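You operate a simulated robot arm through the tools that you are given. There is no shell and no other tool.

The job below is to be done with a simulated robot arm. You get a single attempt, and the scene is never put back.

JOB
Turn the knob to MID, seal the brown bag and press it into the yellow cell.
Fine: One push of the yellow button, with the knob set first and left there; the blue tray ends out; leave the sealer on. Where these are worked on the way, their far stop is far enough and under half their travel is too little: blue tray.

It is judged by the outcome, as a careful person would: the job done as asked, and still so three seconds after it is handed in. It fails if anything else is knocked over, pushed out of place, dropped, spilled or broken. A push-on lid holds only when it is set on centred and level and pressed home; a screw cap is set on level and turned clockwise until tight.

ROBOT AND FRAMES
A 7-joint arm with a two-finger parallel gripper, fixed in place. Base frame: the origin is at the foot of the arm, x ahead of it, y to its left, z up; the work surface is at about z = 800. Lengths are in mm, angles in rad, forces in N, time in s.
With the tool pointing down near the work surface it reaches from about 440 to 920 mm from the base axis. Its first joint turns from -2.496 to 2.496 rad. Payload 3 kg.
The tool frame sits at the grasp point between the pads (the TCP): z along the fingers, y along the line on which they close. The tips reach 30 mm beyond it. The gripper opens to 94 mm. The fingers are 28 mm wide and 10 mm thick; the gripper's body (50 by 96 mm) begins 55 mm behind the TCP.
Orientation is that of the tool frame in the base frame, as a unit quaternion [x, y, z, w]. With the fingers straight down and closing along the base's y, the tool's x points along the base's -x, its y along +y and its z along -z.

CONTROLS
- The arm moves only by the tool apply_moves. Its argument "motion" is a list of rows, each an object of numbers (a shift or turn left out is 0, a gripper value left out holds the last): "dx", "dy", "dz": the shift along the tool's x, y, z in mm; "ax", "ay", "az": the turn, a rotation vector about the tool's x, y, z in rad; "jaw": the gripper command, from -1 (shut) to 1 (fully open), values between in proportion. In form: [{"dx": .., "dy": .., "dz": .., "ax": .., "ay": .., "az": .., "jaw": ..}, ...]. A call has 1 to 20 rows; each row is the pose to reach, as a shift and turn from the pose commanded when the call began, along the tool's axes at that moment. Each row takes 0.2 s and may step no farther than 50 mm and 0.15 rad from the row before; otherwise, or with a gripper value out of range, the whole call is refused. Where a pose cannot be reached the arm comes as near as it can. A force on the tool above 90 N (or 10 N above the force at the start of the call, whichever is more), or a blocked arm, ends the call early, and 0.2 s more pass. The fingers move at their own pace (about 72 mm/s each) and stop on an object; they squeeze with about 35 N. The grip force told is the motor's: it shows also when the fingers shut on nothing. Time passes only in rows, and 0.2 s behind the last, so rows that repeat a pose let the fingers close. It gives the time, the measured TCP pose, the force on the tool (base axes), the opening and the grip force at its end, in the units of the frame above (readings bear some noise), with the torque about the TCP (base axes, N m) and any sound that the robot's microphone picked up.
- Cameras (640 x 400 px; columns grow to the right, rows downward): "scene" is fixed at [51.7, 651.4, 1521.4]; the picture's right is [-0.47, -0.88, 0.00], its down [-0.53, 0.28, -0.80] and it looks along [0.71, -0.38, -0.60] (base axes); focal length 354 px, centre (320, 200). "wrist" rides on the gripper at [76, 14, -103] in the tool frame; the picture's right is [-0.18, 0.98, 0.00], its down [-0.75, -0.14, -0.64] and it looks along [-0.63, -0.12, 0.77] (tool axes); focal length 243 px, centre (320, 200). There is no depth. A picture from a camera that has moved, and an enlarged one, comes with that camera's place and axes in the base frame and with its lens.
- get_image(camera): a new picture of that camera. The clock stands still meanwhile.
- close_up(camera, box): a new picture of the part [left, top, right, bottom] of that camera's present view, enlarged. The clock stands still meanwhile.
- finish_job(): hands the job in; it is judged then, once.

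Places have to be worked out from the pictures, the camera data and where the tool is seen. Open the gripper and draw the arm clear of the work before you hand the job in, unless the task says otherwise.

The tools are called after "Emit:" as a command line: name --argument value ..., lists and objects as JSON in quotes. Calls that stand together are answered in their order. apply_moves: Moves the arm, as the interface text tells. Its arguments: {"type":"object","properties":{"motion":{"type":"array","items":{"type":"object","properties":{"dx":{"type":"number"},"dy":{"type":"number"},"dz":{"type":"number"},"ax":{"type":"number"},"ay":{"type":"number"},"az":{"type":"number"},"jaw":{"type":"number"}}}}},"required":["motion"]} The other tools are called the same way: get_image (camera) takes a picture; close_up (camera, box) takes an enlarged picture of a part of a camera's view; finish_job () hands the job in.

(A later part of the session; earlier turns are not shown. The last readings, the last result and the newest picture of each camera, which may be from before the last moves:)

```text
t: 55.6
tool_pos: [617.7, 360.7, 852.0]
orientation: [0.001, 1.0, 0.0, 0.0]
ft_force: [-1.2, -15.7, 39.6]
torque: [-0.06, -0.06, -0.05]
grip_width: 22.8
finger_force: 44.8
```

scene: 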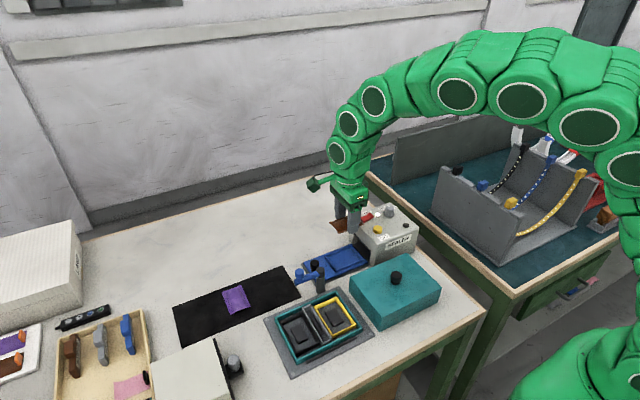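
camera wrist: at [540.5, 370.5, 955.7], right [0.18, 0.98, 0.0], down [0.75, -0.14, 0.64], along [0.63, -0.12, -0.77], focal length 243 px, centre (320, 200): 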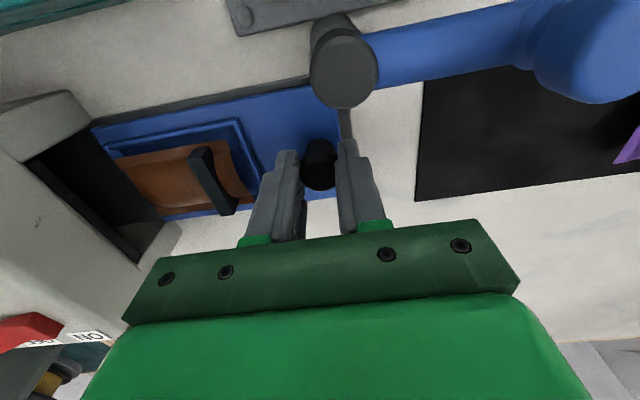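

The tray is back at its outer stop (knob at y≈361). I release the knob and rise clear.

Emit:
apply_moves --motion '[{"dy": -1, "jaw": -0.5}, {"dy": -1, "jaw": -0.15}, {"dy": -1, "jaw": -0.15}, {"dy": -1, "dz": -10}, {"dy": -1, "dz": -35}, {"dy": -1, "dz": -75}, {"dy": -1, "dz": -110}, {"dx": -10, "dy": -30, "dz": -130}, {"dx": -20, "dy": -50, "dz": -140}, {"dx": -20, "dy": -60, "dz": -150}, {"dx": -20, "dy": -60, "dz": -150}]'

Emit:
get_image --camera "wrist"

Emit:
close_up --camera "wrist" --box '[130, 20, 330, 170]'

Emit:
close_up --camera "scene" --box '[300, 225, 380, 275]'

Emit:
close_up --camera "scene" --box '[260, 270, 380, 370]'

```text
t: 58.0
tool_pos: [636.4, 299.5, 1004.3]
orientation: [0.0, 1.0, 0.0, 0.0]
ft_force: [0.1, -0.1, 0.0]
torque: [0.01, 0.01, 0.0]
grip_width: 40.2
finger_force: 0.1
```

```text
taken
camera wrist: at [559.6, 313.8, 1106.7], right [0.18, 0.98, 0.0], down [0.75, -0.14, 0.64], along [0.63, -0.12, -0.77], focal length 243 px, centre (320, 200)
```

wrist: 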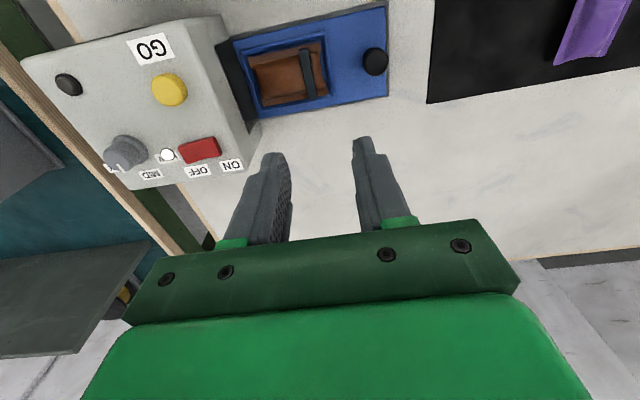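

```text
2.67 times, centred on (230, 95) of wrist
camera zoom: at [559.6, 313.8, 1106.7], right [0.18, 0.98, 0.0], down [0.75, -0.14, 0.64], along [0.63, -0.12, -0.77], focal length 647 px, centre (560, 480)
```

zoom: 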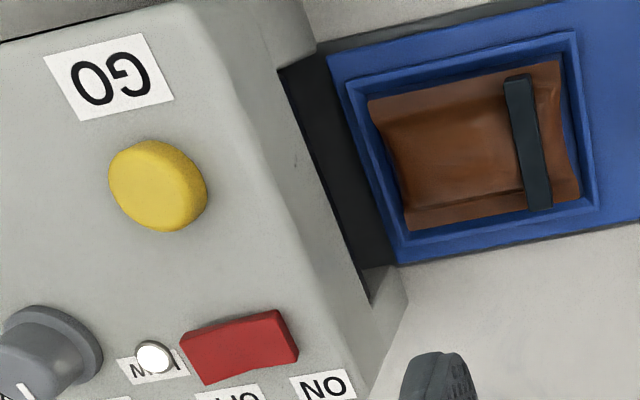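

```text
8.00 times, centred on (340, 250) of scene
camera zoom: at [51.7, 651.4, 1521.4], right [-0.47, -0.88, 0.0], down [-0.53, 0.28, -0.8], along [0.71, -0.38, -0.6], focal length 2832 px, centre (160, -200)
```

zoom: 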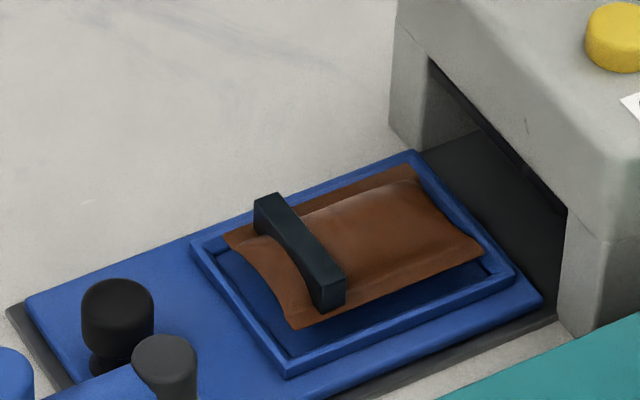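

```text
4.00 times, centred on (320, 320) of scene
camera zoom: at [51.7, 651.4, 1521.4], right [-0.47, -0.88, 0.0], down [-0.53, 0.28, -0.8], along [0.71, -0.38, -0.6], focal length 1416 px, centre (320, -280)
```

zoom: 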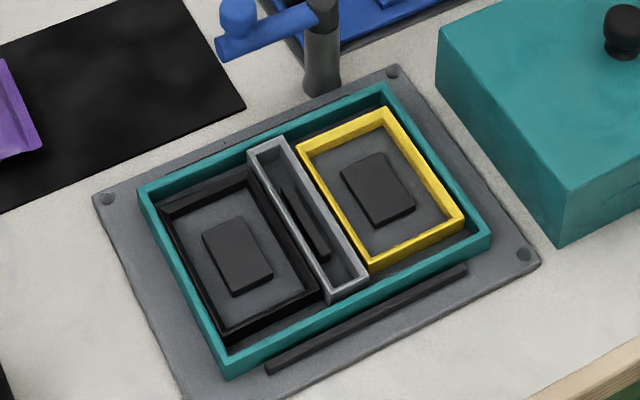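

The bag lies well in the nest with its seal clip near the +y end. I return above it with the tool turned 90° (same pose as the release) and check alignment.

Emit:
apply_moves --motion '[{"dx": 1.5, "dy": -2.5, "dz": 0, "az": 0.131, "jaw": 0.3}, {"dx": 3, "dy": -5, "dz": 0, "az": 0.262}, {"dx": 4.5, "dy": -8, "dz": 0, "az": 0.393}, {"dx": 6, "dy": -10, "dz": 10, "az": 0.524}, {"dx": 7.5, "dy": -13, "dz": 20, "az": 0.655}, {"dx": 9, "dy": -16, "dz": 30, "az": 0.785}, {"dx": 10.5, "dy": -18, "dz": 45, "az": 0.916}, {"dx": 12, "dy": -21, "dz": 60, "az": 1.047}, {"dx": 13.5, "dy": -24, "dz": 75, "az": 1.178}, {"dx": 15, "dy": -26, "dz": 85, "az": 1.309}, {"dx": 16.5, "dy": -29, "dz": 95, "az": 1.44}, {"dx": 18, "dy": -31, "dz": 100, "az": 1.5708}, {"dx": 18, "dy": -31, "dz": 100, "az": 1.5708}]'

Emit:
get_image --camera "wrist"

Emit:
close_up --camera "wrist" --box '[220, 20, 420, 200]'

```text
t: 60.8
tool_pos: [619.6, 271.1, 903.0]
orientation: [0.708, 0.706, 0.0, 0.0]
ft_force: [-0.1, 1.0, -0.5]
torque: [-0.04, -0.01, -0.02]
grip_width: 61.2
finger_force: 0.1
```

```text
taken
camera wrist: at [633.1, 346.2, 1004.8], right [0.98, -0.19, 0.0], down [-0.14, -0.75, 0.64], along [-0.12, -0.63, -0.77], focal length 243 px, centre (320, 200)
```

wrist: 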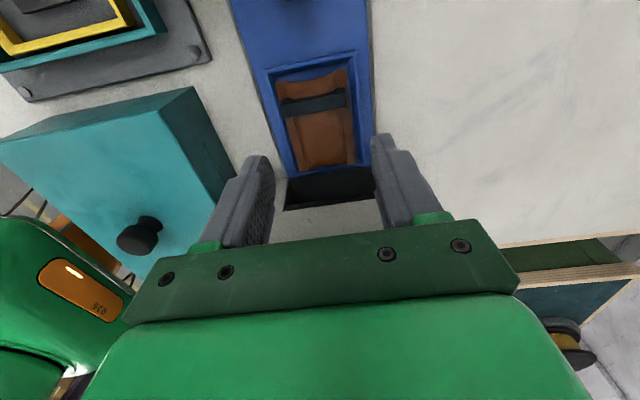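

```text
2.22 times, centred on (320, 110) of wrist
camera zoom: at [633.1, 346.2, 1004.8], right [0.98, -0.19, 0.0], down [-0.14, -0.75, 0.64], along [-0.12, -0.63, -0.77], focal length 539 px, centre (320, 400)
```

zoom: 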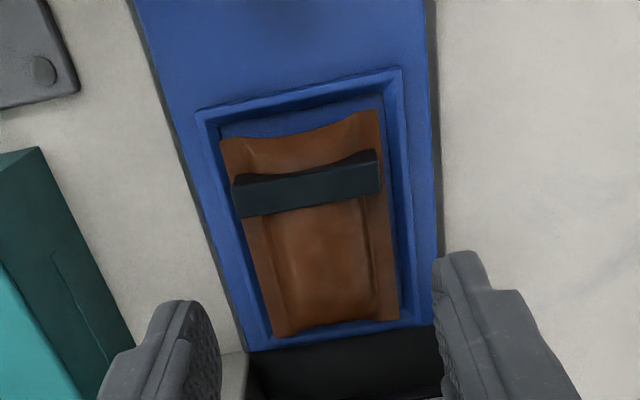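

The bag's centre is within 0.6 mm of the TCP, and the clip is clear of the fingers. I lower to just above the nest rim (TCP z≈848) and grip.

Emit:
apply_moves --motion '[{"dy": -0.6, "dz": 15}, {"dy": -0.6, "dz": 30}, {"dy": -0.6, "dz": 42}, {"dy": -0.6, "dz": 50}, {"dy": -0.6, "dz": 55}, {"dy": -0.6, "dz": 55}, {"dy": -0.6, "dz": 55, "jaw": 0.1}, {"dy": -0.6, "dz": 55, "jaw": -0.1}, {"dy": -0.6, "dz": 55, "jaw": -0.2}, {"dy": -0.6, "dz": 55, "jaw": -0.2}]'

Emit:
close_up --camera "wrist" --box '[220, 40, 420, 220]'

Emit:
close_up --camera "scene" --box '[305, 225, 385, 275]'

```text
t: 63.0
tool_pos: [619.5, 270.7, 848.9]
orientation: [0.707, 0.707, -0.001, 0.0]
ft_force: [-0.6, 0.6, 0.1]
torque: [-0.01, 0.02, -0.02]
grip_width: 48.7
finger_force: 35.2
```

```text
2.22 times, centred on (320, 130) of wrist
camera zoom: at [632.2, 346.0, 950.8], right [0.98, -0.18, 0.0], down [-0.14, -0.75, 0.64], along [-0.12, -0.63, -0.77], focal length 539 px, centre (320, 356)
```

zoom: 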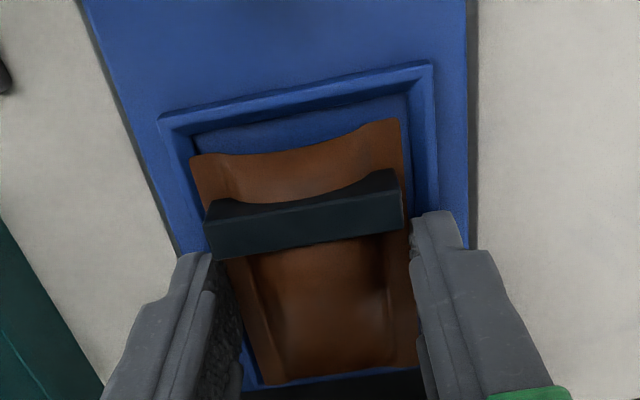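

```text
8.00 times, centred on (345, 250) of scene
camera zoom: at [51.7, 651.4, 1521.4], right [-0.47, -0.88, 0.0], down [-0.53, 0.28, -0.8], along [0.71, -0.38, -0.6], focal length 2832 px, centre (120, -200)
```

zoom: 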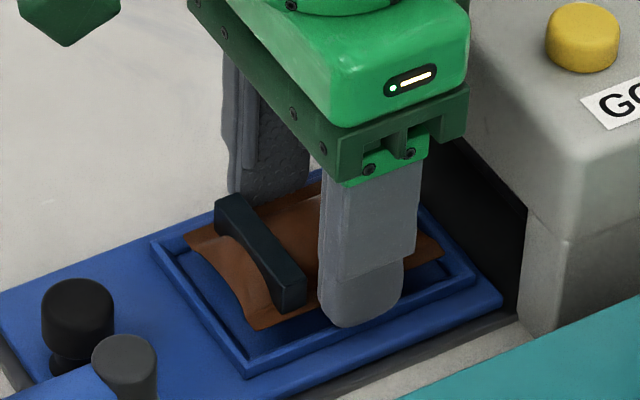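

The bag is gripped at 48.7 mm. I lift it straight out of the nest and inspect how it hangs.

Emit:
apply_moves --motion '[{"dz": -6}, {"dz": -16}, {"dz": -40}, {"dz": -75}, {"dz": -110}, {"dz": -137}, {"dz": -137}]'

Emit:
close_up --camera "wrist" --box '[220, 80, 420, 220]'

Emit:
close_up --camera "scene" --box '[285, 190, 405, 265]'

```text
t: 64.6
tool_pos: [619.4, 268.1, 985.8]
orientation: [0.708, 0.707, -0.001, 0.0]
ft_force: [-0.5, 0.6, -0.6]
torque: [0.01, 0.02, -0.03]
grip_width: 48.8
finger_force: 34.9
```

```text
2.86 times, centred on (320, 150) of wrist
camera zoom: at [632.4, 344.5, 1087.6], right [0.98, -0.18, 0.0], down [-0.14, -0.75, 0.64], along [-0.12, -0.63, -0.77], focal length 693 px, centre (320, 343)
```

zoom: 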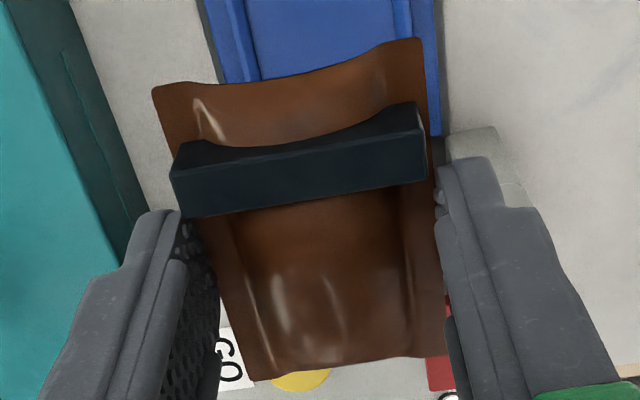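

```text
5.33 times, centred on (345, 228) of scene
camera zoom: at [51.7, 651.4, 1521.4], right [-0.47, -0.88, 0.0], down [-0.53, 0.28, -0.8], along [0.71, -0.38, -0.6], focal length 1888 px, centre (187, 53)
```

zoom: 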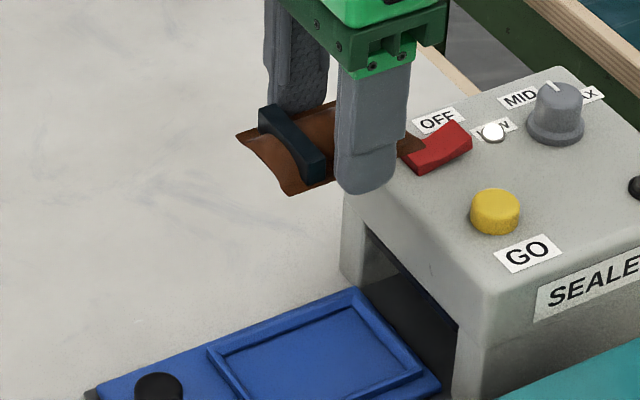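

The bag hangs as before, centred, with the clip intact. I carry it over the yellow cell (≈(468, 390)) at height, turning back so its length lies along x.

Emit:
apply_moves --motion '[{"dx": 10, "dy": -12.5, "az": -0.131}, {"dx": 20, "dy": -25, "az": -0.262}, {"dx": 30, "dy": -37.5, "az": -0.393}, {"dx": 40, "dy": -50, "az": -0.524}, {"dx": 50, "dy": -62.5, "az": -0.655}, {"dx": 60, "dy": -75, "az": -0.785}, {"dx": 70, "dy": -87.5, "az": -0.916}, {"dx": 80, "dy": -100, "az": -1.047}, {"dx": 90, "dy": -112.5, "az": -1.178}, {"dx": 100, "dy": -125, "az": -1.309}, {"dx": 110, "dy": -137.5, "az": -1.44}, {"dx": 119, "dy": -150, "az": -1.5708}, {"dx": 119, "dy": -150, "az": -1.5708}]'

Emit:
get_image --camera "wrist"

Emit:
close_up --camera "wrist" --box '[220, 60, 420, 220]'

Emit:
close_up --camera "scene" --box '[260, 250, 400, 350]'

```text
t: 67.4
tool_pos: [468.6, 391.7, 982.7]
orientation: [-0.001, 1.0, -0.001, -0.001]
ft_force: [0.5, -0.4, -1.7]
torque: [0.02, -0.03, -0.01]
grip_width: 48.8
finger_force: 35.0
```

```text
taken
camera wrist: at [390.8, 405.2, 1086.3], right [0.18, 0.98, 0.0], down [0.75, -0.14, 0.64], along [0.63, -0.12, -0.77], focal length 243 px, centre (320, 200)
```

wrist: 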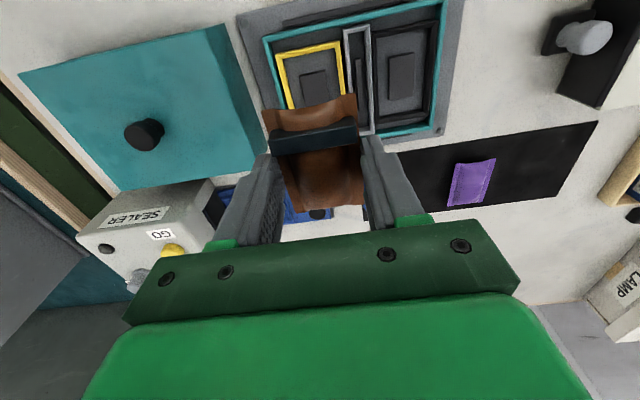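

```text
2.50 times, centred on (320, 140) of wrist
camera zoom: at [390.8, 405.2, 1086.3], right [0.18, 0.98, 0.0], down [0.75, -0.14, 0.64], along [0.63, -0.12, -0.77], focal length 606 px, centre (320, 350)
```

zoom: 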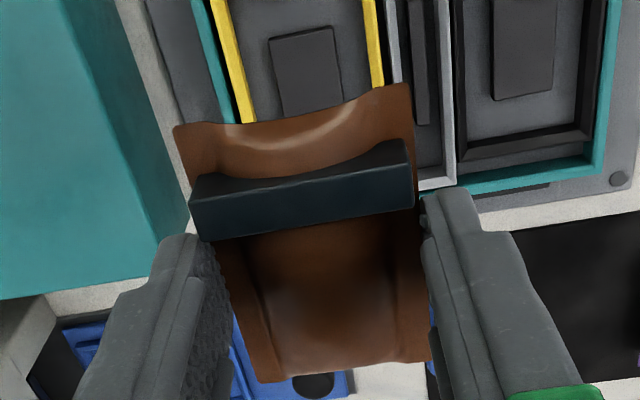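

```text
4.00 times, centred on (330, 300) of scene
camera zoom: at [51.7, 651.4, 1521.4], right [-0.47, -0.88, 0.0], down [-0.53, 0.28, -0.8], along [0.71, -0.38, -0.6], focal length 1416 px, centre (280, -200)
```

zoom: 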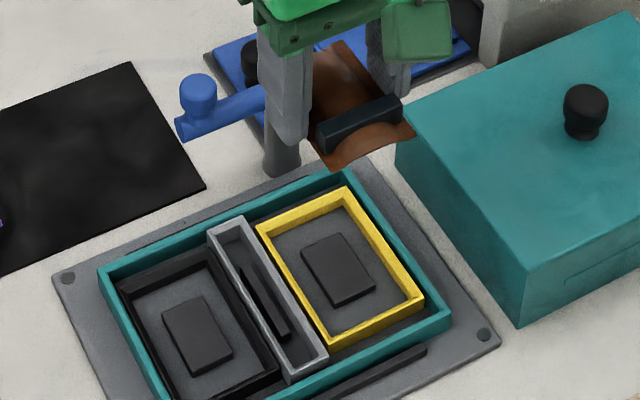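

Emit:
close_up --camera "wrist" --box '[230, 0, 470, 150]'

Emit:
close_up --camera "scene" --box '[300, 285, 380, 345]'

```text
2.67 times, centred on (350, 75) of wrist
camera zoom: at [390.8, 405.2, 1086.3], right [0.18, 0.98, 0.0], down [0.75, -0.14, 0.64], along [0.63, -0.12, -0.77], focal length 647 px, centre (240, 533)
```

zoom: 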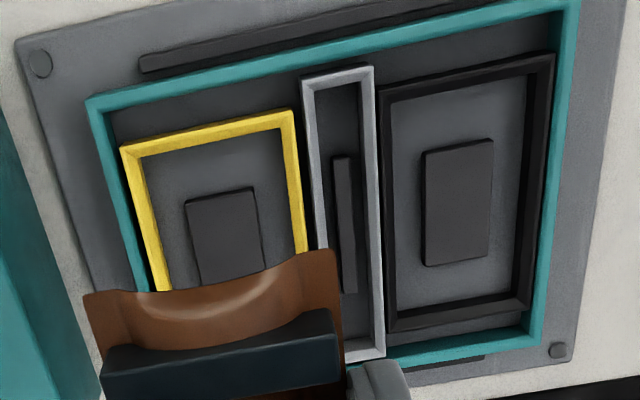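

```text
6.67 times, centred on (340, 315) of scene
camera zoom: at [51.7, 651.4, 1521.4], right [-0.47, -0.88, 0.0], down [-0.53, 0.28, -0.8], along [0.71, -0.38, -0.6], focal length 2360 px, centre (187, -567)
```

zoom: 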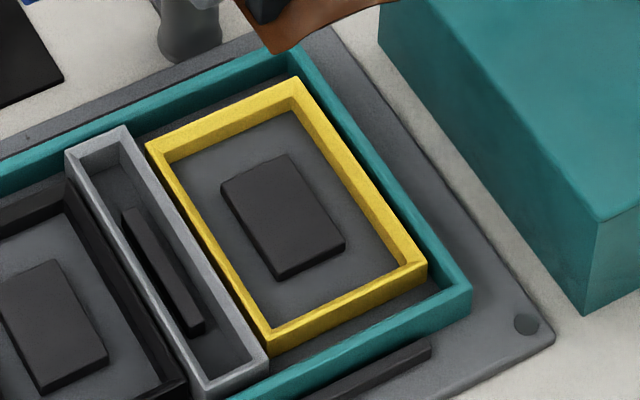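

The bag hides part of the cell. I shift sideways (+65 mm in y) at this height to see the whole yellow cell and measure it.

Emit:
apply_moves --motion '[{"dy": 22}, {"dy": 44}, {"dy": 65}, {"dy": 65}]'

Emit:
get_image --camera "wrist"

Emit:
close_up --camera "wrist" --box '[180, 20, 340, 145]'

```text
t: 68.4
tool_pos: [469.1, 455.4, 984.0]
orientation: [0.0, 1.0, 0.0, 0.001]
ft_force: [0.4, -0.6, 0.3]
torque: [0.0, -0.02, 0.02]
grip_width: 48.8
finger_force: 35.1
```

```text
taken
camera wrist: at [391.3, 468.6, 1086.6], right [0.18, 0.98, 0.0], down [0.75, -0.14, 0.64], along [0.63, -0.12, -0.77], focal length 243 px, centre (320, 200)
```

wrist: 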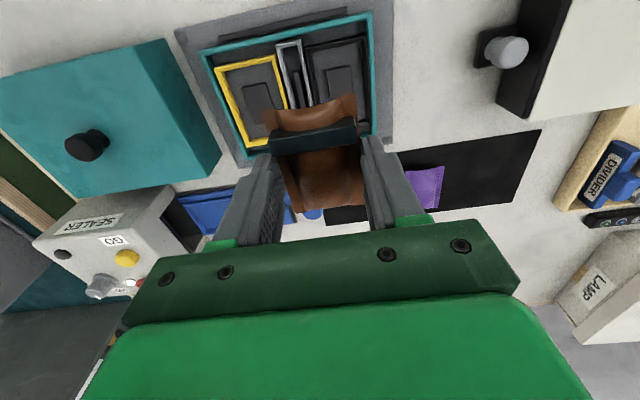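

```text
3.20 times, centred on (260, 82) of wrist
camera zoom: at [391.3, 468.6, 1086.6], right [0.18, 0.98, 0.0], down [0.75, -0.14, 0.64], along [0.63, -0.12, -0.77], focal length 776 px, centre (512, 576)
```

zoom: 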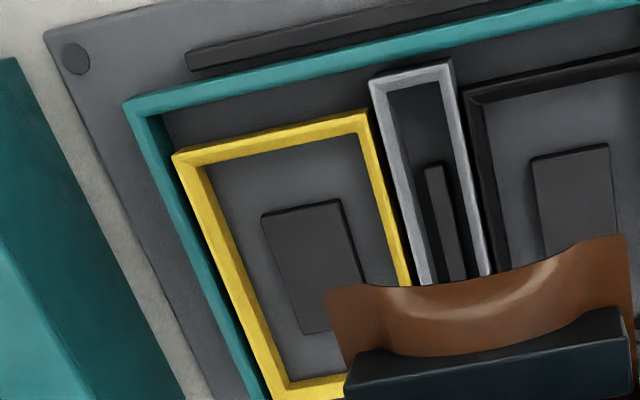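

The rim top triangulates to z≈811 and the cell's inside to ~79 × 54 mm; its centre is about +3.7 mm x, −5.3 mm y from the earlier pose. I move there and lower part-way.

Emit:
apply_moves --motion '[{"dx": -1.2, "dy": -23}, {"dx": -2.4, "dy": -46}, {"dx": -3.7, "dy": -70.3}, {"dx": -3.7, "dy": -70.3, "dz": 25}, {"dx": -3.7, "dy": -70.3, "dz": 55}, {"dx": -3.7, "dy": -70.3, "dz": 85}, {"dx": -3.7, "dy": -70.3, "dz": 105}, {"dx": -3.7, "dy": -70.3, "dz": 105}]'

Emit:
get_image --camera "wrist"

Emit:
close_up --camera "wrist" --box '[200, 40, 440, 220]'

Emit:
close_up --camera "scene" --box '[270, 250, 410, 350]'

```text
t: 70.2
tool_pos: [474.7, 384.3, 879.5]
orientation: [0.0, 1.0, 0.0, 0.0]
ft_force: [0.8, 0.0, -0.6]
torque: [-0.01, 0.03, -0.04]
grip_width: 48.9
finger_force: 34.7
```

```text
taken
camera wrist: at [397.7, 398.2, 981.7], right [0.18, 0.98, 0.0], down [0.75, -0.14, 0.64], along [0.63, -0.12, -0.77], focal length 243 px, centre (320, 200)
```

wrist: 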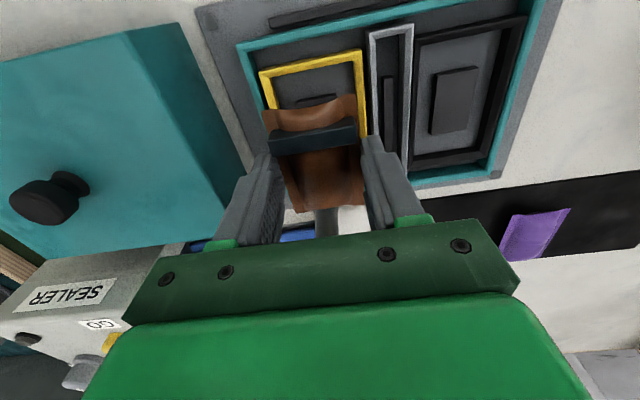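

```text
2.22 times, centred on (320, 130) of wrist
camera zoom: at [397.7, 398.2, 981.7], right [0.18, 0.98, 0.0], down [0.75, -0.14, 0.64], along [0.63, -0.12, -0.77], focal length 539 px, centre (320, 356)
```

zoom: 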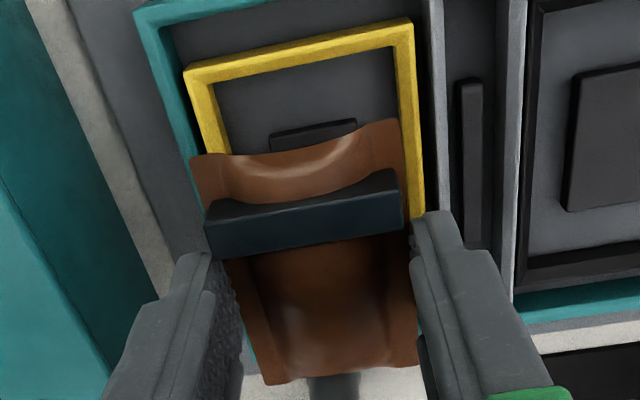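

```text
4.00 times, centred on (340, 300) of scene
camera zoom: at [51.7, 651.4, 1521.4], right [-0.47, -0.88, 0.0], down [-0.53, 0.28, -0.8], along [0.71, -0.38, -0.6], focal length 1416 px, centre (240, -200)
```

zoom: 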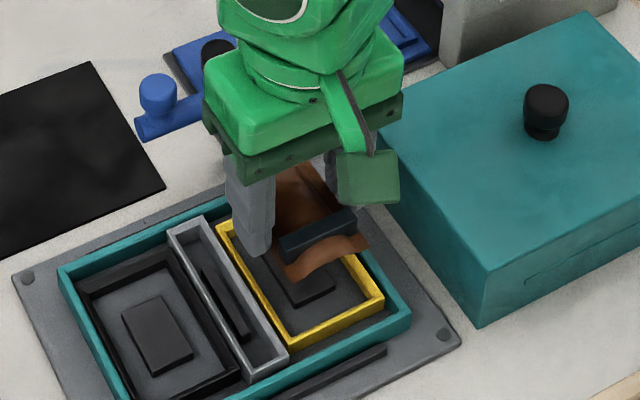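

At this height the cell centre appears about −1.4 mm x and +1.7 mm y from the bag. I correct and lower to TCP z≈856 for another look.

Emit:
apply_moves --motion '[{"dx": 1.4, "dy": 1.7, "dz": 6}, {"dx": 1.4, "dy": 1.7, "dz": 12}, {"dx": 1.4, "dy": 1.7, "dz": 18}, {"dx": 1.4, "dy": 1.7, "dz": 24}, {"dx": 1.4, "dy": 1.7, "dz": 24}]'

Emit:
close_up --camera "wrist" --box '[220, 40, 420, 220]'

Emit:
close_up --camera "scene" --box '[295, 270, 385, 335]'

```text
t: 71.4
tool_pos: [473.7, 387.0, 855.4]
orientation: [-0.001, 1.0, 0.001, 0.0]
ft_force: [0.7, -0.3, -0.1]
torque: [0.03, 0.02, -0.04]
grip_width: 48.9
finger_force: 34.9
```

```text
2.22 times, centred on (320, 130) of wrist
camera zoom: at [396.7, 399.6, 957.9], right [0.18, 0.98, 0.0], down [0.75, -0.14, 0.64], along [0.63, -0.12, -0.77], focal length 539 px, centre (320, 356)
```

zoom: 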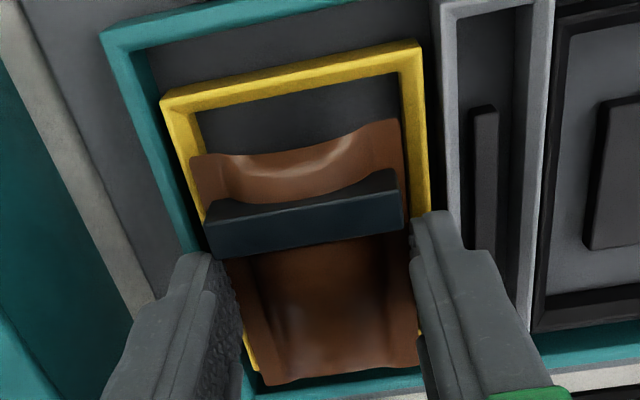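

```text
6.15 times, centred on (340, 302) of scene
camera zoom: at [51.7, 651.4, 1521.4], right [-0.47, -0.88, 0.0], down [-0.53, 0.28, -0.8], along [0.71, -0.38, -0.6], focal length 2179 px, centre (197, -431)
```

zoom: 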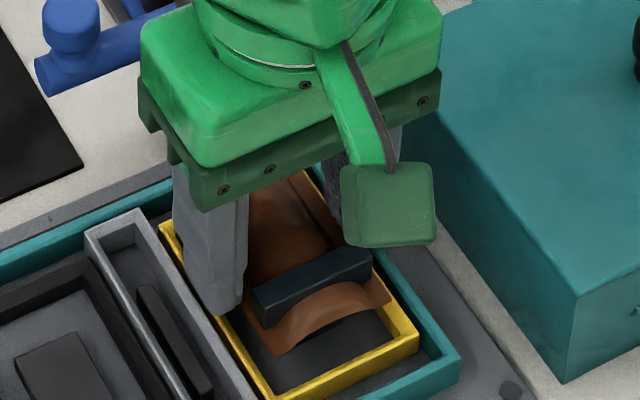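

The bag is now centred in y; I nudge −1.2 mm in x and lower in small steps toward the rim.

Emit:
apply_moves --motion '[{"dx": 1.2, "dz": 3}, {"dx": 1.2, "dz": 6}, {"dx": 1.2, "dz": 9}, {"dx": 1.2, "dz": 11}, {"dx": 1.2, "dz": 11}]'

Emit:
close_up --camera "wrist" --box '[220, 40, 420, 220]'

Emit:
close_up --camera "scene" --box '[310, 280, 370, 325]'

```text
t: 72.1
tool_pos: [472.4, 386.8, 853.3]
orientation: [-0.001, 1.0, 0.001, 0.002]
ft_force: [-7.9, -5.4, 25.1]
torque: [-1.03, 0.32, -0.31]
grip_width: 49.0
finger_force: 35.3
stopped in row 3: the force on the tool passed its limit at 105 N (the readings are from after the stop); the commanded pose is now the measured one
```

```text
2.22 times, centred on (320, 130) of wrist
camera zoom: at [394.4, 399.0, 954.2], right [0.18, 0.98, 0.0], down [0.75, -0.14, 0.64], along [0.63, -0.12, -0.77], focal length 539 px, centre (320, 356)
```

zoom: 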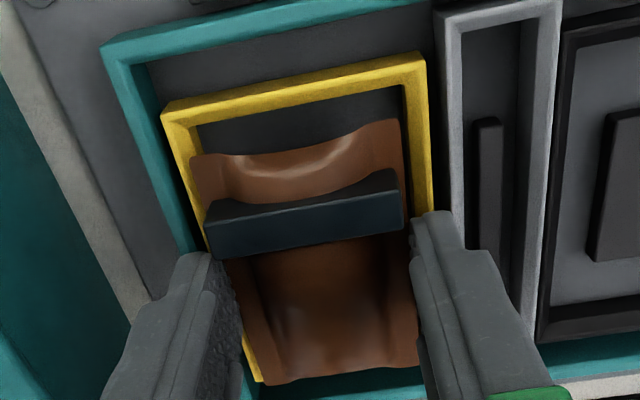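

```text
8.89 times, centred on (340, 302) of scene
camera zoom: at [51.7, 651.4, 1521.4], right [-0.47, -0.88, 0.0], down [-0.53, 0.28, -0.8], along [0.71, -0.38, -0.6], focal length 3147 px, centre (142, -711)
```

zoom: 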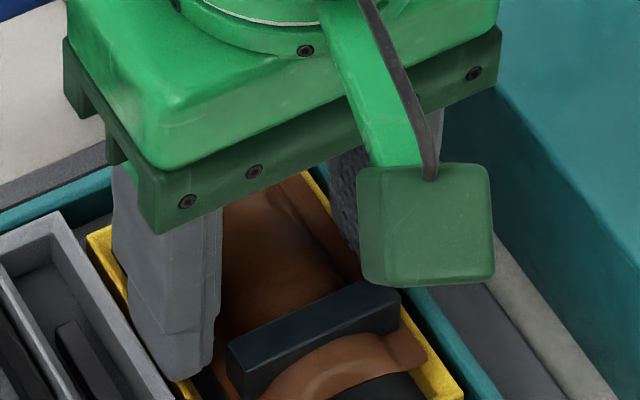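

The fingers touched down early at TCP z≈853: the torque puts the contact at the −y finger's outer side (rim top is nearer z≈820 than I thought). I raise, shift +1 mm in y, and lower gently again.

Emit:
apply_moves --motion '[{"dz": -2}, {"dz": -4}, {"dy": 1, "dz": -4}, {"dy": 1, "dz": -3}, {"dy": 1, "dz": -2}, {"dy": 1, "dz": -2}]'

Emit:
close_up --camera "wrist" --box '[230, 60, 410, 200]'

Emit:
close_up --camera "scene" --box '[310, 280, 370, 325]'

```text
t: 73.5
tool_pos: [473.6, 387.4, 855.2]
orientation: [0.0, 1.0, 0.002, 0.002]
ft_force: [-5.3, -5.9, 37.8]
torque: [1.16, 0.35, 0.2]
grip_width: 48.7
finger_force: 34.9
```

```text
2.86 times, centred on (320, 130) of wrist
camera zoom: at [394.6, 400.6, 956.3], right [0.18, 0.98, 0.0], down [0.75, -0.14, 0.64], along [0.63, -0.12, -0.76], focal length 693 px, centre (320, 400)
```

zoom: 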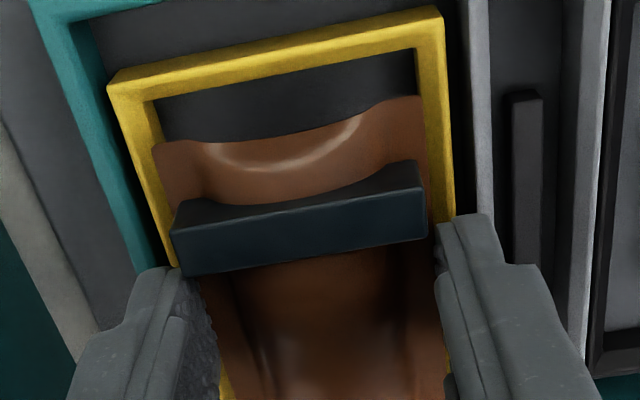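

```text
8.89 times, centred on (340, 302) of scene
camera zoom: at [51.7, 651.4, 1521.4], right [-0.47, -0.88, 0.0], down [-0.53, 0.28, -0.8], along [0.71, -0.38, -0.6], focal length 3147 px, centre (142, -711)
```

zoom: 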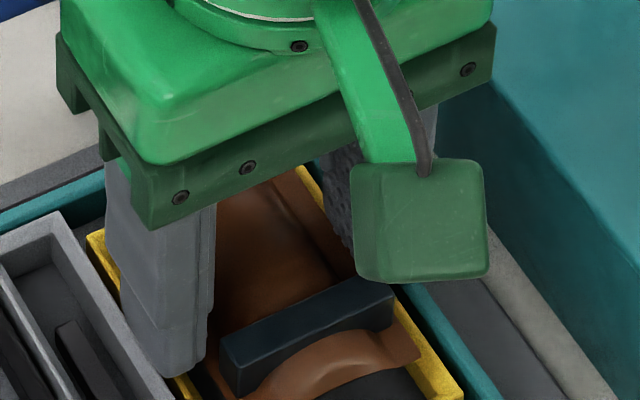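

Contact is now on the +y finger, so the grip is nearly centred between the side walls. I zoom in to see the cell's inner edges against the bag before releasing.

Emit:
close_up --camera "wrist" --box '[240, 55, 400, 155]'

Emit:
close_up --camera "scene" --box '[325, 295, 365, 325]'

```text
4.00 times, centred on (320, 105) of wrist
camera zoom: at [394.6, 400.6, 956.3], right [0.18, 0.98, 0.0], down [0.75, -0.14, 0.64], along [0.63, -0.12, -0.76], focal length 970 px, centre (320, 580)
```

zoom: 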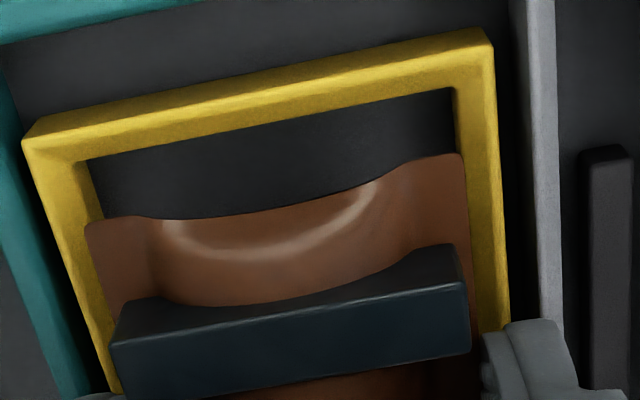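

```text
13.33 times, centred on (345, 310) of scene
camera zoom: at [51.7, 651.4, 1521.4], right [-0.47, -0.88, 0.0], down [-0.53, 0.28, -0.8], along [0.71, -0.38, -0.6], focal length 4720 px, centre (-13, -1267)
```

zoom: 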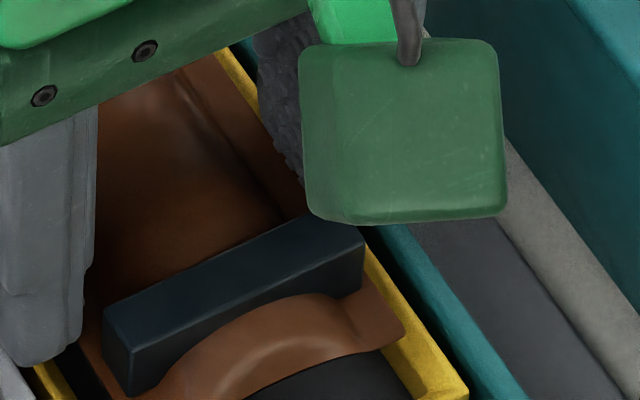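

Measuring the rim's top edges properly, the bag has ~5.8 mm gap at the −x end but almost none at +x, so it needs to go about 2.8 mm toward −x (and −0.4 mm y). I raise slightly, shift and check again.

Emit:
apply_moves --motion '[{"dz": -2}, {"dz": -4}, {"dx": 1.4, "dy": -0.2, "dz": -5}, {"dx": 2.8, "dy": -0.4, "dz": -5}, {"dx": 2.8, "dy": -0.4, "dz": -5}]'

Emit:
close_up --camera "wrist" --box '[240, 55, 400, 155]'

Emit:
get_image --camera "wrist"

Emit:
close_up --camera "scene" --box '[310, 275, 380, 325]'

```text
t: 74.7
tool_pos: [469.4, 386.3, 857.0]
orientation: [0.0, 1.0, 0.0, 0.001]
ft_force: [-0.6, -0.6, -0.2]
torque: [0.0, 0.04, 0.01]
grip_width: 48.7
finger_force: 35.1
```

```text
4.00 times, centred on (320, 105) of wrist
camera zoom: at [392.0, 400.2, 959.1], right [0.18, 0.98, 0.0], down [0.75, -0.14, 0.64], along [0.63, -0.12, -0.77], focal length 970 px, centre (320, 580)
```

zoom: 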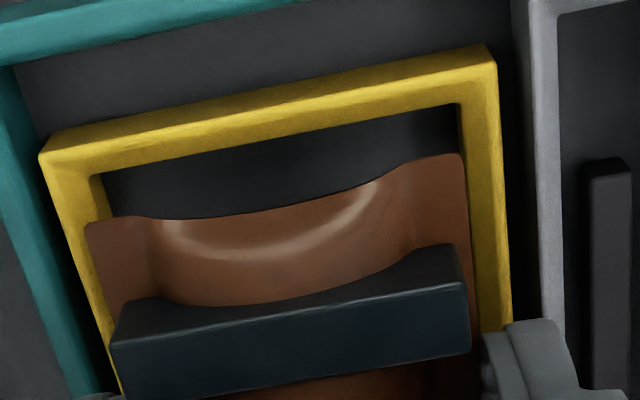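

```text
taken
camera wrist: at [392.0, 400.2, 959.1], right [0.18, 0.98, 0.0], down [0.75, -0.14, 0.64], along [0.63, -0.12, -0.77], focal length 243 px, centre (320, 200)
```

wrist: 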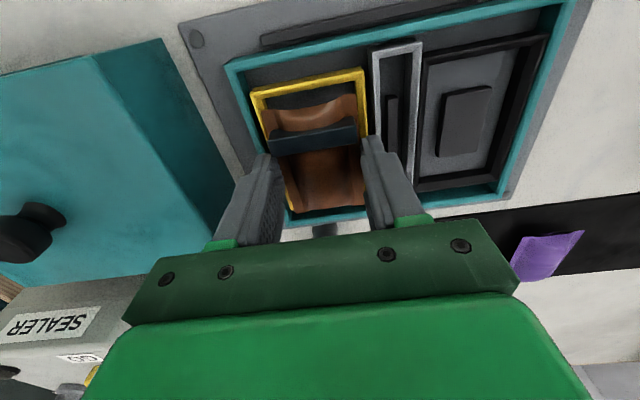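

```text
8.00 times, centred on (345, 300) of scene
camera zoom: at [51.7, 651.4, 1521.4], right [-0.47, -0.88, 0.0], down [-0.53, 0.28, -0.8], along [0.71, -0.38, -0.6], focal length 2832 px, centre (120, -600)
```

zoom: 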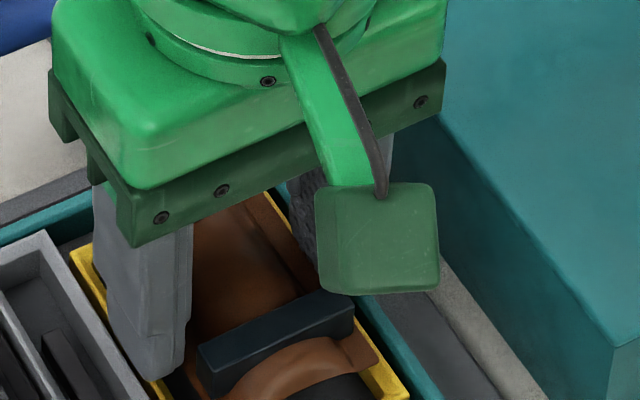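

The bag is now centred: about 3 mm gap at −x, and y centred within 0.2 mm. I lower the last 2 mm and release gently.

Emit:
apply_moves --motion '[{"dz": 1}, {"dz": 2}, {"dz": 2}]'

```text
t: 75.5
tool_pos: [471.1, 386.7, 855.6]
orientation: [0.001, 1.0, 0.001, 0.0]
ft_force: [0.6, -0.6, 1.0]
torque: [-0.03, -0.04, -0.01]
grip_width: 48.7
finger_force: 35.0
```

Emit:
apply_moves --motion '[{"dz": 1}, {"dz": 2}, {"dz": 2}]'

```text
t: 76.3
tool_pos: [469.6, 386.3, 852.9]
orientation: [0.0, 1.0, 0.001, 0.0]
ft_force: [-0.4, -1.1, -1.0]
torque: [-0.04, 0.02, 0.02]
grip_width: 48.8
finger_force: 34.8
```

No contact now, so the earlier touch came from the misfit. I continue down in small steps.

Emit:
apply_moves --motion '[{"dz": 1}, {"dz": 2}, {"dz": 3}, {"dz": 3}]'

Emit:
close_up --camera "wrist" --box '[240, 55, 400, 155]'

Emit:
close_up --camera "scene" --box '[310, 275, 380, 325]'

```text
t: 77.3
tool_pos: [470.9, 387.6, 852.0]
orientation: [-0.001, 1.0, 0.0, 0.002]
ft_force: [-6.1, -5.1, 32.5]
torque: [-1.29, 0.33, -0.21]
grip_width: 48.8
finger_force: 35.3
```

```text
4.00 times, centred on (320, 105) of wrist
camera zoom: at [392.2, 400.1, 954.1], right [0.18, 0.98, 0.0], down [0.75, -0.14, 0.64], along [0.63, -0.12, -0.77], focal length 970 px, centre (320, 580)
```

zoom: 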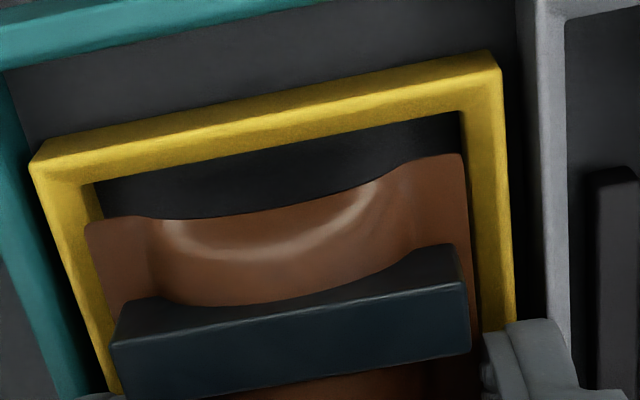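

```text
8.00 times, centred on (345, 300) of scene
camera zoom: at [51.7, 651.4, 1521.4], right [-0.47, -0.88, 0.0], down [-0.53, 0.28, -0.8], along [0.71, -0.38, -0.6], focal length 2832 px, centre (120, -600)
```

zoom: 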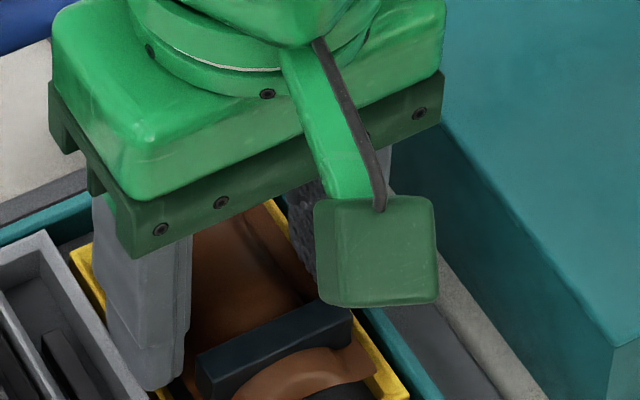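

The fingertips now rest on the rim (top z≈822) with the bag about 6 mm down inside the cell, centred. I ease up 1.5 mm, open and lift away.

Emit:
apply_moves --motion '[{"dz": -1}, {"dz": -2.0}, {"dz": -2.0, "jaw": 0.06}, {"dz": -2.0, "jaw": 0.12}, {"dz": -2.0, "jaw": 0.2}, {"dz": -2.0, "jaw": 0.2}, {"dz": -10}, {"dz": -30}, {"dz": -65}, {"dz": -65}]'

Emit:
get_image --camera "wrist"

Emit:
close_up --camera "wrist" --box '[220, 20, 420, 160]'

Emit:
close_up --camera "scene" --box '[300, 275, 380, 335]'

```text
t: 79.5
tool_pos: [470.0, 386.4, 919.6]
orientation: [-0.001, 1.0, 0.001, 0.001]
ft_force: [0.8, -1.0, 0.2]
torque: [0.0, -0.02, 0.01]
grip_width: 56.4
finger_force: 0.0
```

```text
taken
camera wrist: at [392.9, 399.7, 1020.0], right [0.18, 0.98, 0.0], down [0.75, -0.14, 0.64], along [0.63, -0.12, -0.77], focal length 243 px, centre (320, 200)
```

wrist: 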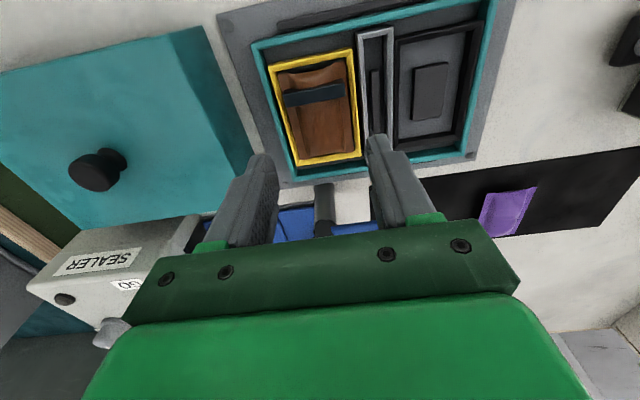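

```text
2.86 times, centred on (320, 90) of wrist
camera zoom: at [392.9, 399.7, 1020.0], right [0.18, 0.98, 0.0], down [0.75, -0.14, 0.64], along [0.63, -0.12, -0.77], focal length 693 px, centre (320, 514)
```

zoom: 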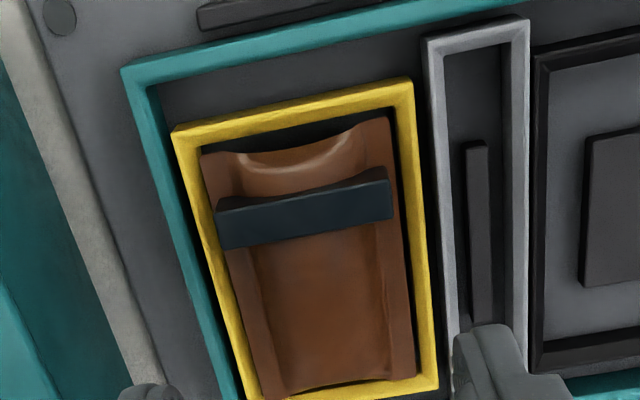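

```text
6.67 times, centred on (340, 305) of scene
camera zoom: at [51.7, 651.4, 1521.4], right [-0.47, -0.88, 0.0], down [-0.53, 0.28, -0.8], along [0.71, -0.38, -0.6], focal length 2360 px, centre (187, -500)
```

zoom: 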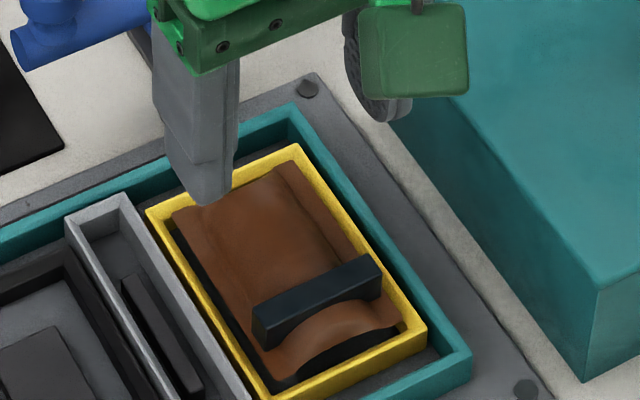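

The bag sits squarely in the yellow cell. I close the fingers and come down over its middle (clear of the clip) to press it home.

Emit:
apply_moves --motion '[{"dx": -0.5, "dz": 0, "jaw": -1}, {"dx": -0.5, "dz": 10, "jaw": -1}, {"dx": -0.5, "dz": 25, "jaw": -1}, {"dx": -0.5, "dz": 38, "jaw": -1}, {"dx": -0.5, "dz": 43, "jaw": -1}, {"dx": -0.5, "dz": 43, "jaw": -1}]'

Emit:
close_up --camera "wrist" --box '[220, 30, 420, 170]'

Emit:
close_up --camera "scene" --box '[300, 275, 380, 335]'

```text
t: 80.9
tool_pos: [468.9, 386.9, 873.9]
orientation: [0.0, 1.0, 0.002, 0.001]
ft_force: [0.8, 0.3, 0.1]
torque: [0.0, -0.03, -0.01]
grip_width: 0.0
finger_force: 33.0
```

```text
2.86 times, centred on (320, 100) of wrist
camera zoom: at [391.4, 400.7, 976.0], right [0.18, 0.98, 0.0], down [0.75, -0.14, 0.64], along [0.63, -0.12, -0.77], focal length 693 px, centre (320, 486)
```

zoom: 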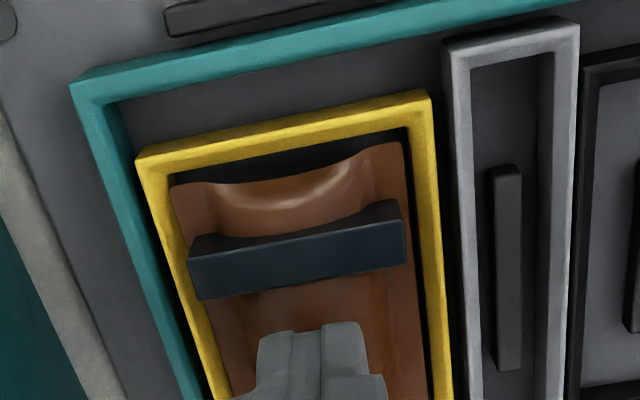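

```text
6.67 times, centred on (340, 305) of scene
camera zoom: at [51.7, 651.4, 1521.4], right [-0.47, -0.88, 0.0], down [-0.53, 0.28, -0.8], along [0.71, -0.38, -0.6], focal length 2360 px, centre (187, -500)
```

zoom: 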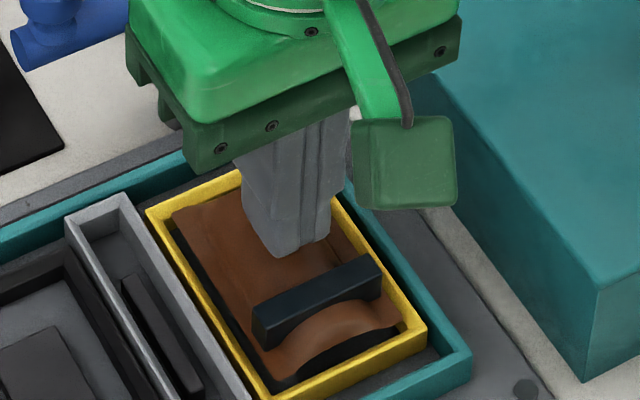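

The fingers are above the bag's middle, clear of the clip. I lower slowly until it makes contact.

Emit:
apply_moves --motion '[{"dz": 2}, {"dz": 4}, {"dz": 6}, {"dz": 8}, {"dz": 8}]'

```text
t: 82.1
tool_pos: [470.1, 386.8, 864.4]
orientation: [-0.001, 1.0, 0.001, 0.001]
ft_force: [0.5, 0.2, -0.6]
torque: [0.01, 0.01, 0.01]
grip_width: 0.0
finger_force: 33.3
```

Emit:
apply_moves --motion '[{"dz": 2}, {"dz": 4}, {"dz": 6}, {"dz": 6}]'

Emit:
close_up --camera "scene" --box '[300, 275, 380, 335]'

```text
t: 82.9
tool_pos: [469.5, 386.8, 864.7]
orientation: [0.001, 1.0, 0.003, 0.003]
ft_force: [-13.4, -10.2, 30.8]
torque: [-0.31, 0.53, 0.0]
grip_width: 0.0
finger_force: 32.6
stopped in row 3: the force on the tool passed its limit at 100 N (the readings are from after the stop); the commanded pose is now the measured one
```

```text
6.67 times, centred on (340, 305) of scene
camera zoom: at [51.7, 651.4, 1521.4], right [-0.47, -0.88, 0.0], down [-0.53, 0.28, -0.8], along [0.71, -0.38, -0.6], focal length 2360 px, centre (187, -500)
```

zoom: 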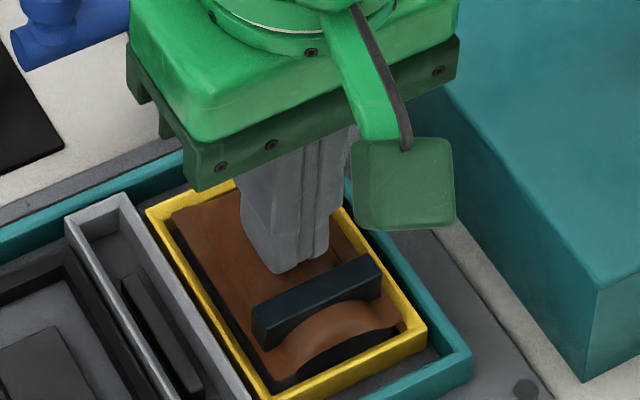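

Firm contact at tip z≈834 with up to 100 N: the bag didn't move further, so it is seated. I lift off and inspect.

Emit:
apply_moves --motion '[{"dz": -4}, {"dz": -15}, {"dz": -35}, {"dz": -60}, {"dz": -60}]'

Emit:
close_up --camera "wrist" --box '[220, 20, 420, 160]'

Emit:
close_up --camera "scene" --box '[310, 285, 370, 330]'

```text
t: 84.1
tool_pos: [469.7, 386.2, 922.8]
orientation: [0.0, 1.0, 0.002, 0.002]
ft_force: [0.0, 0.1, 0.2]
torque: [-0.01, 0.0, 0.0]
grip_width: 0.0
finger_force: 33.2
```

```text
2.86 times, centred on (320, 90) of wrist
camera zoom: at [392.5, 399.5, 1025.5], right [0.18, 0.98, 0.01], down [0.75, -0.14, 0.64], along [0.63, -0.11, -0.76], focal length 693 px, centre (320, 514)
```

zoom: 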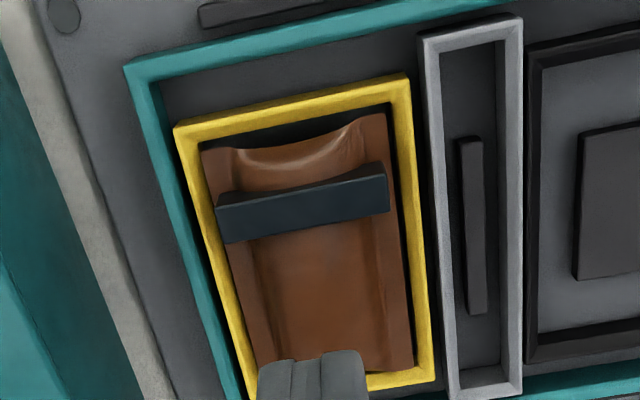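

```text
8.89 times, centred on (340, 308) of scene
camera zoom: at [51.7, 651.4, 1521.4], right [-0.47, -0.88, 0.0], down [-0.53, 0.28, -0.8], along [0.71, -0.38, -0.6], focal length 3147 px, centre (142, -756)
```

zoom: 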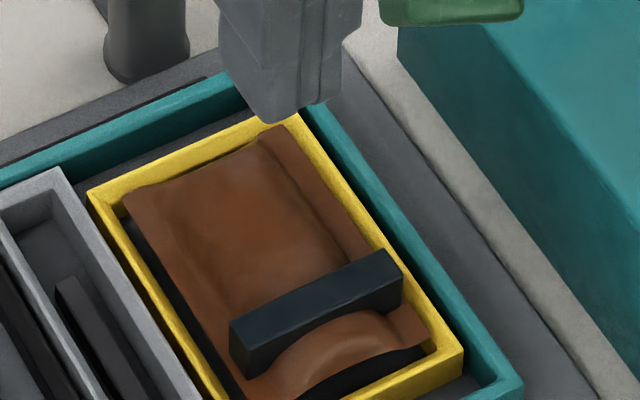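

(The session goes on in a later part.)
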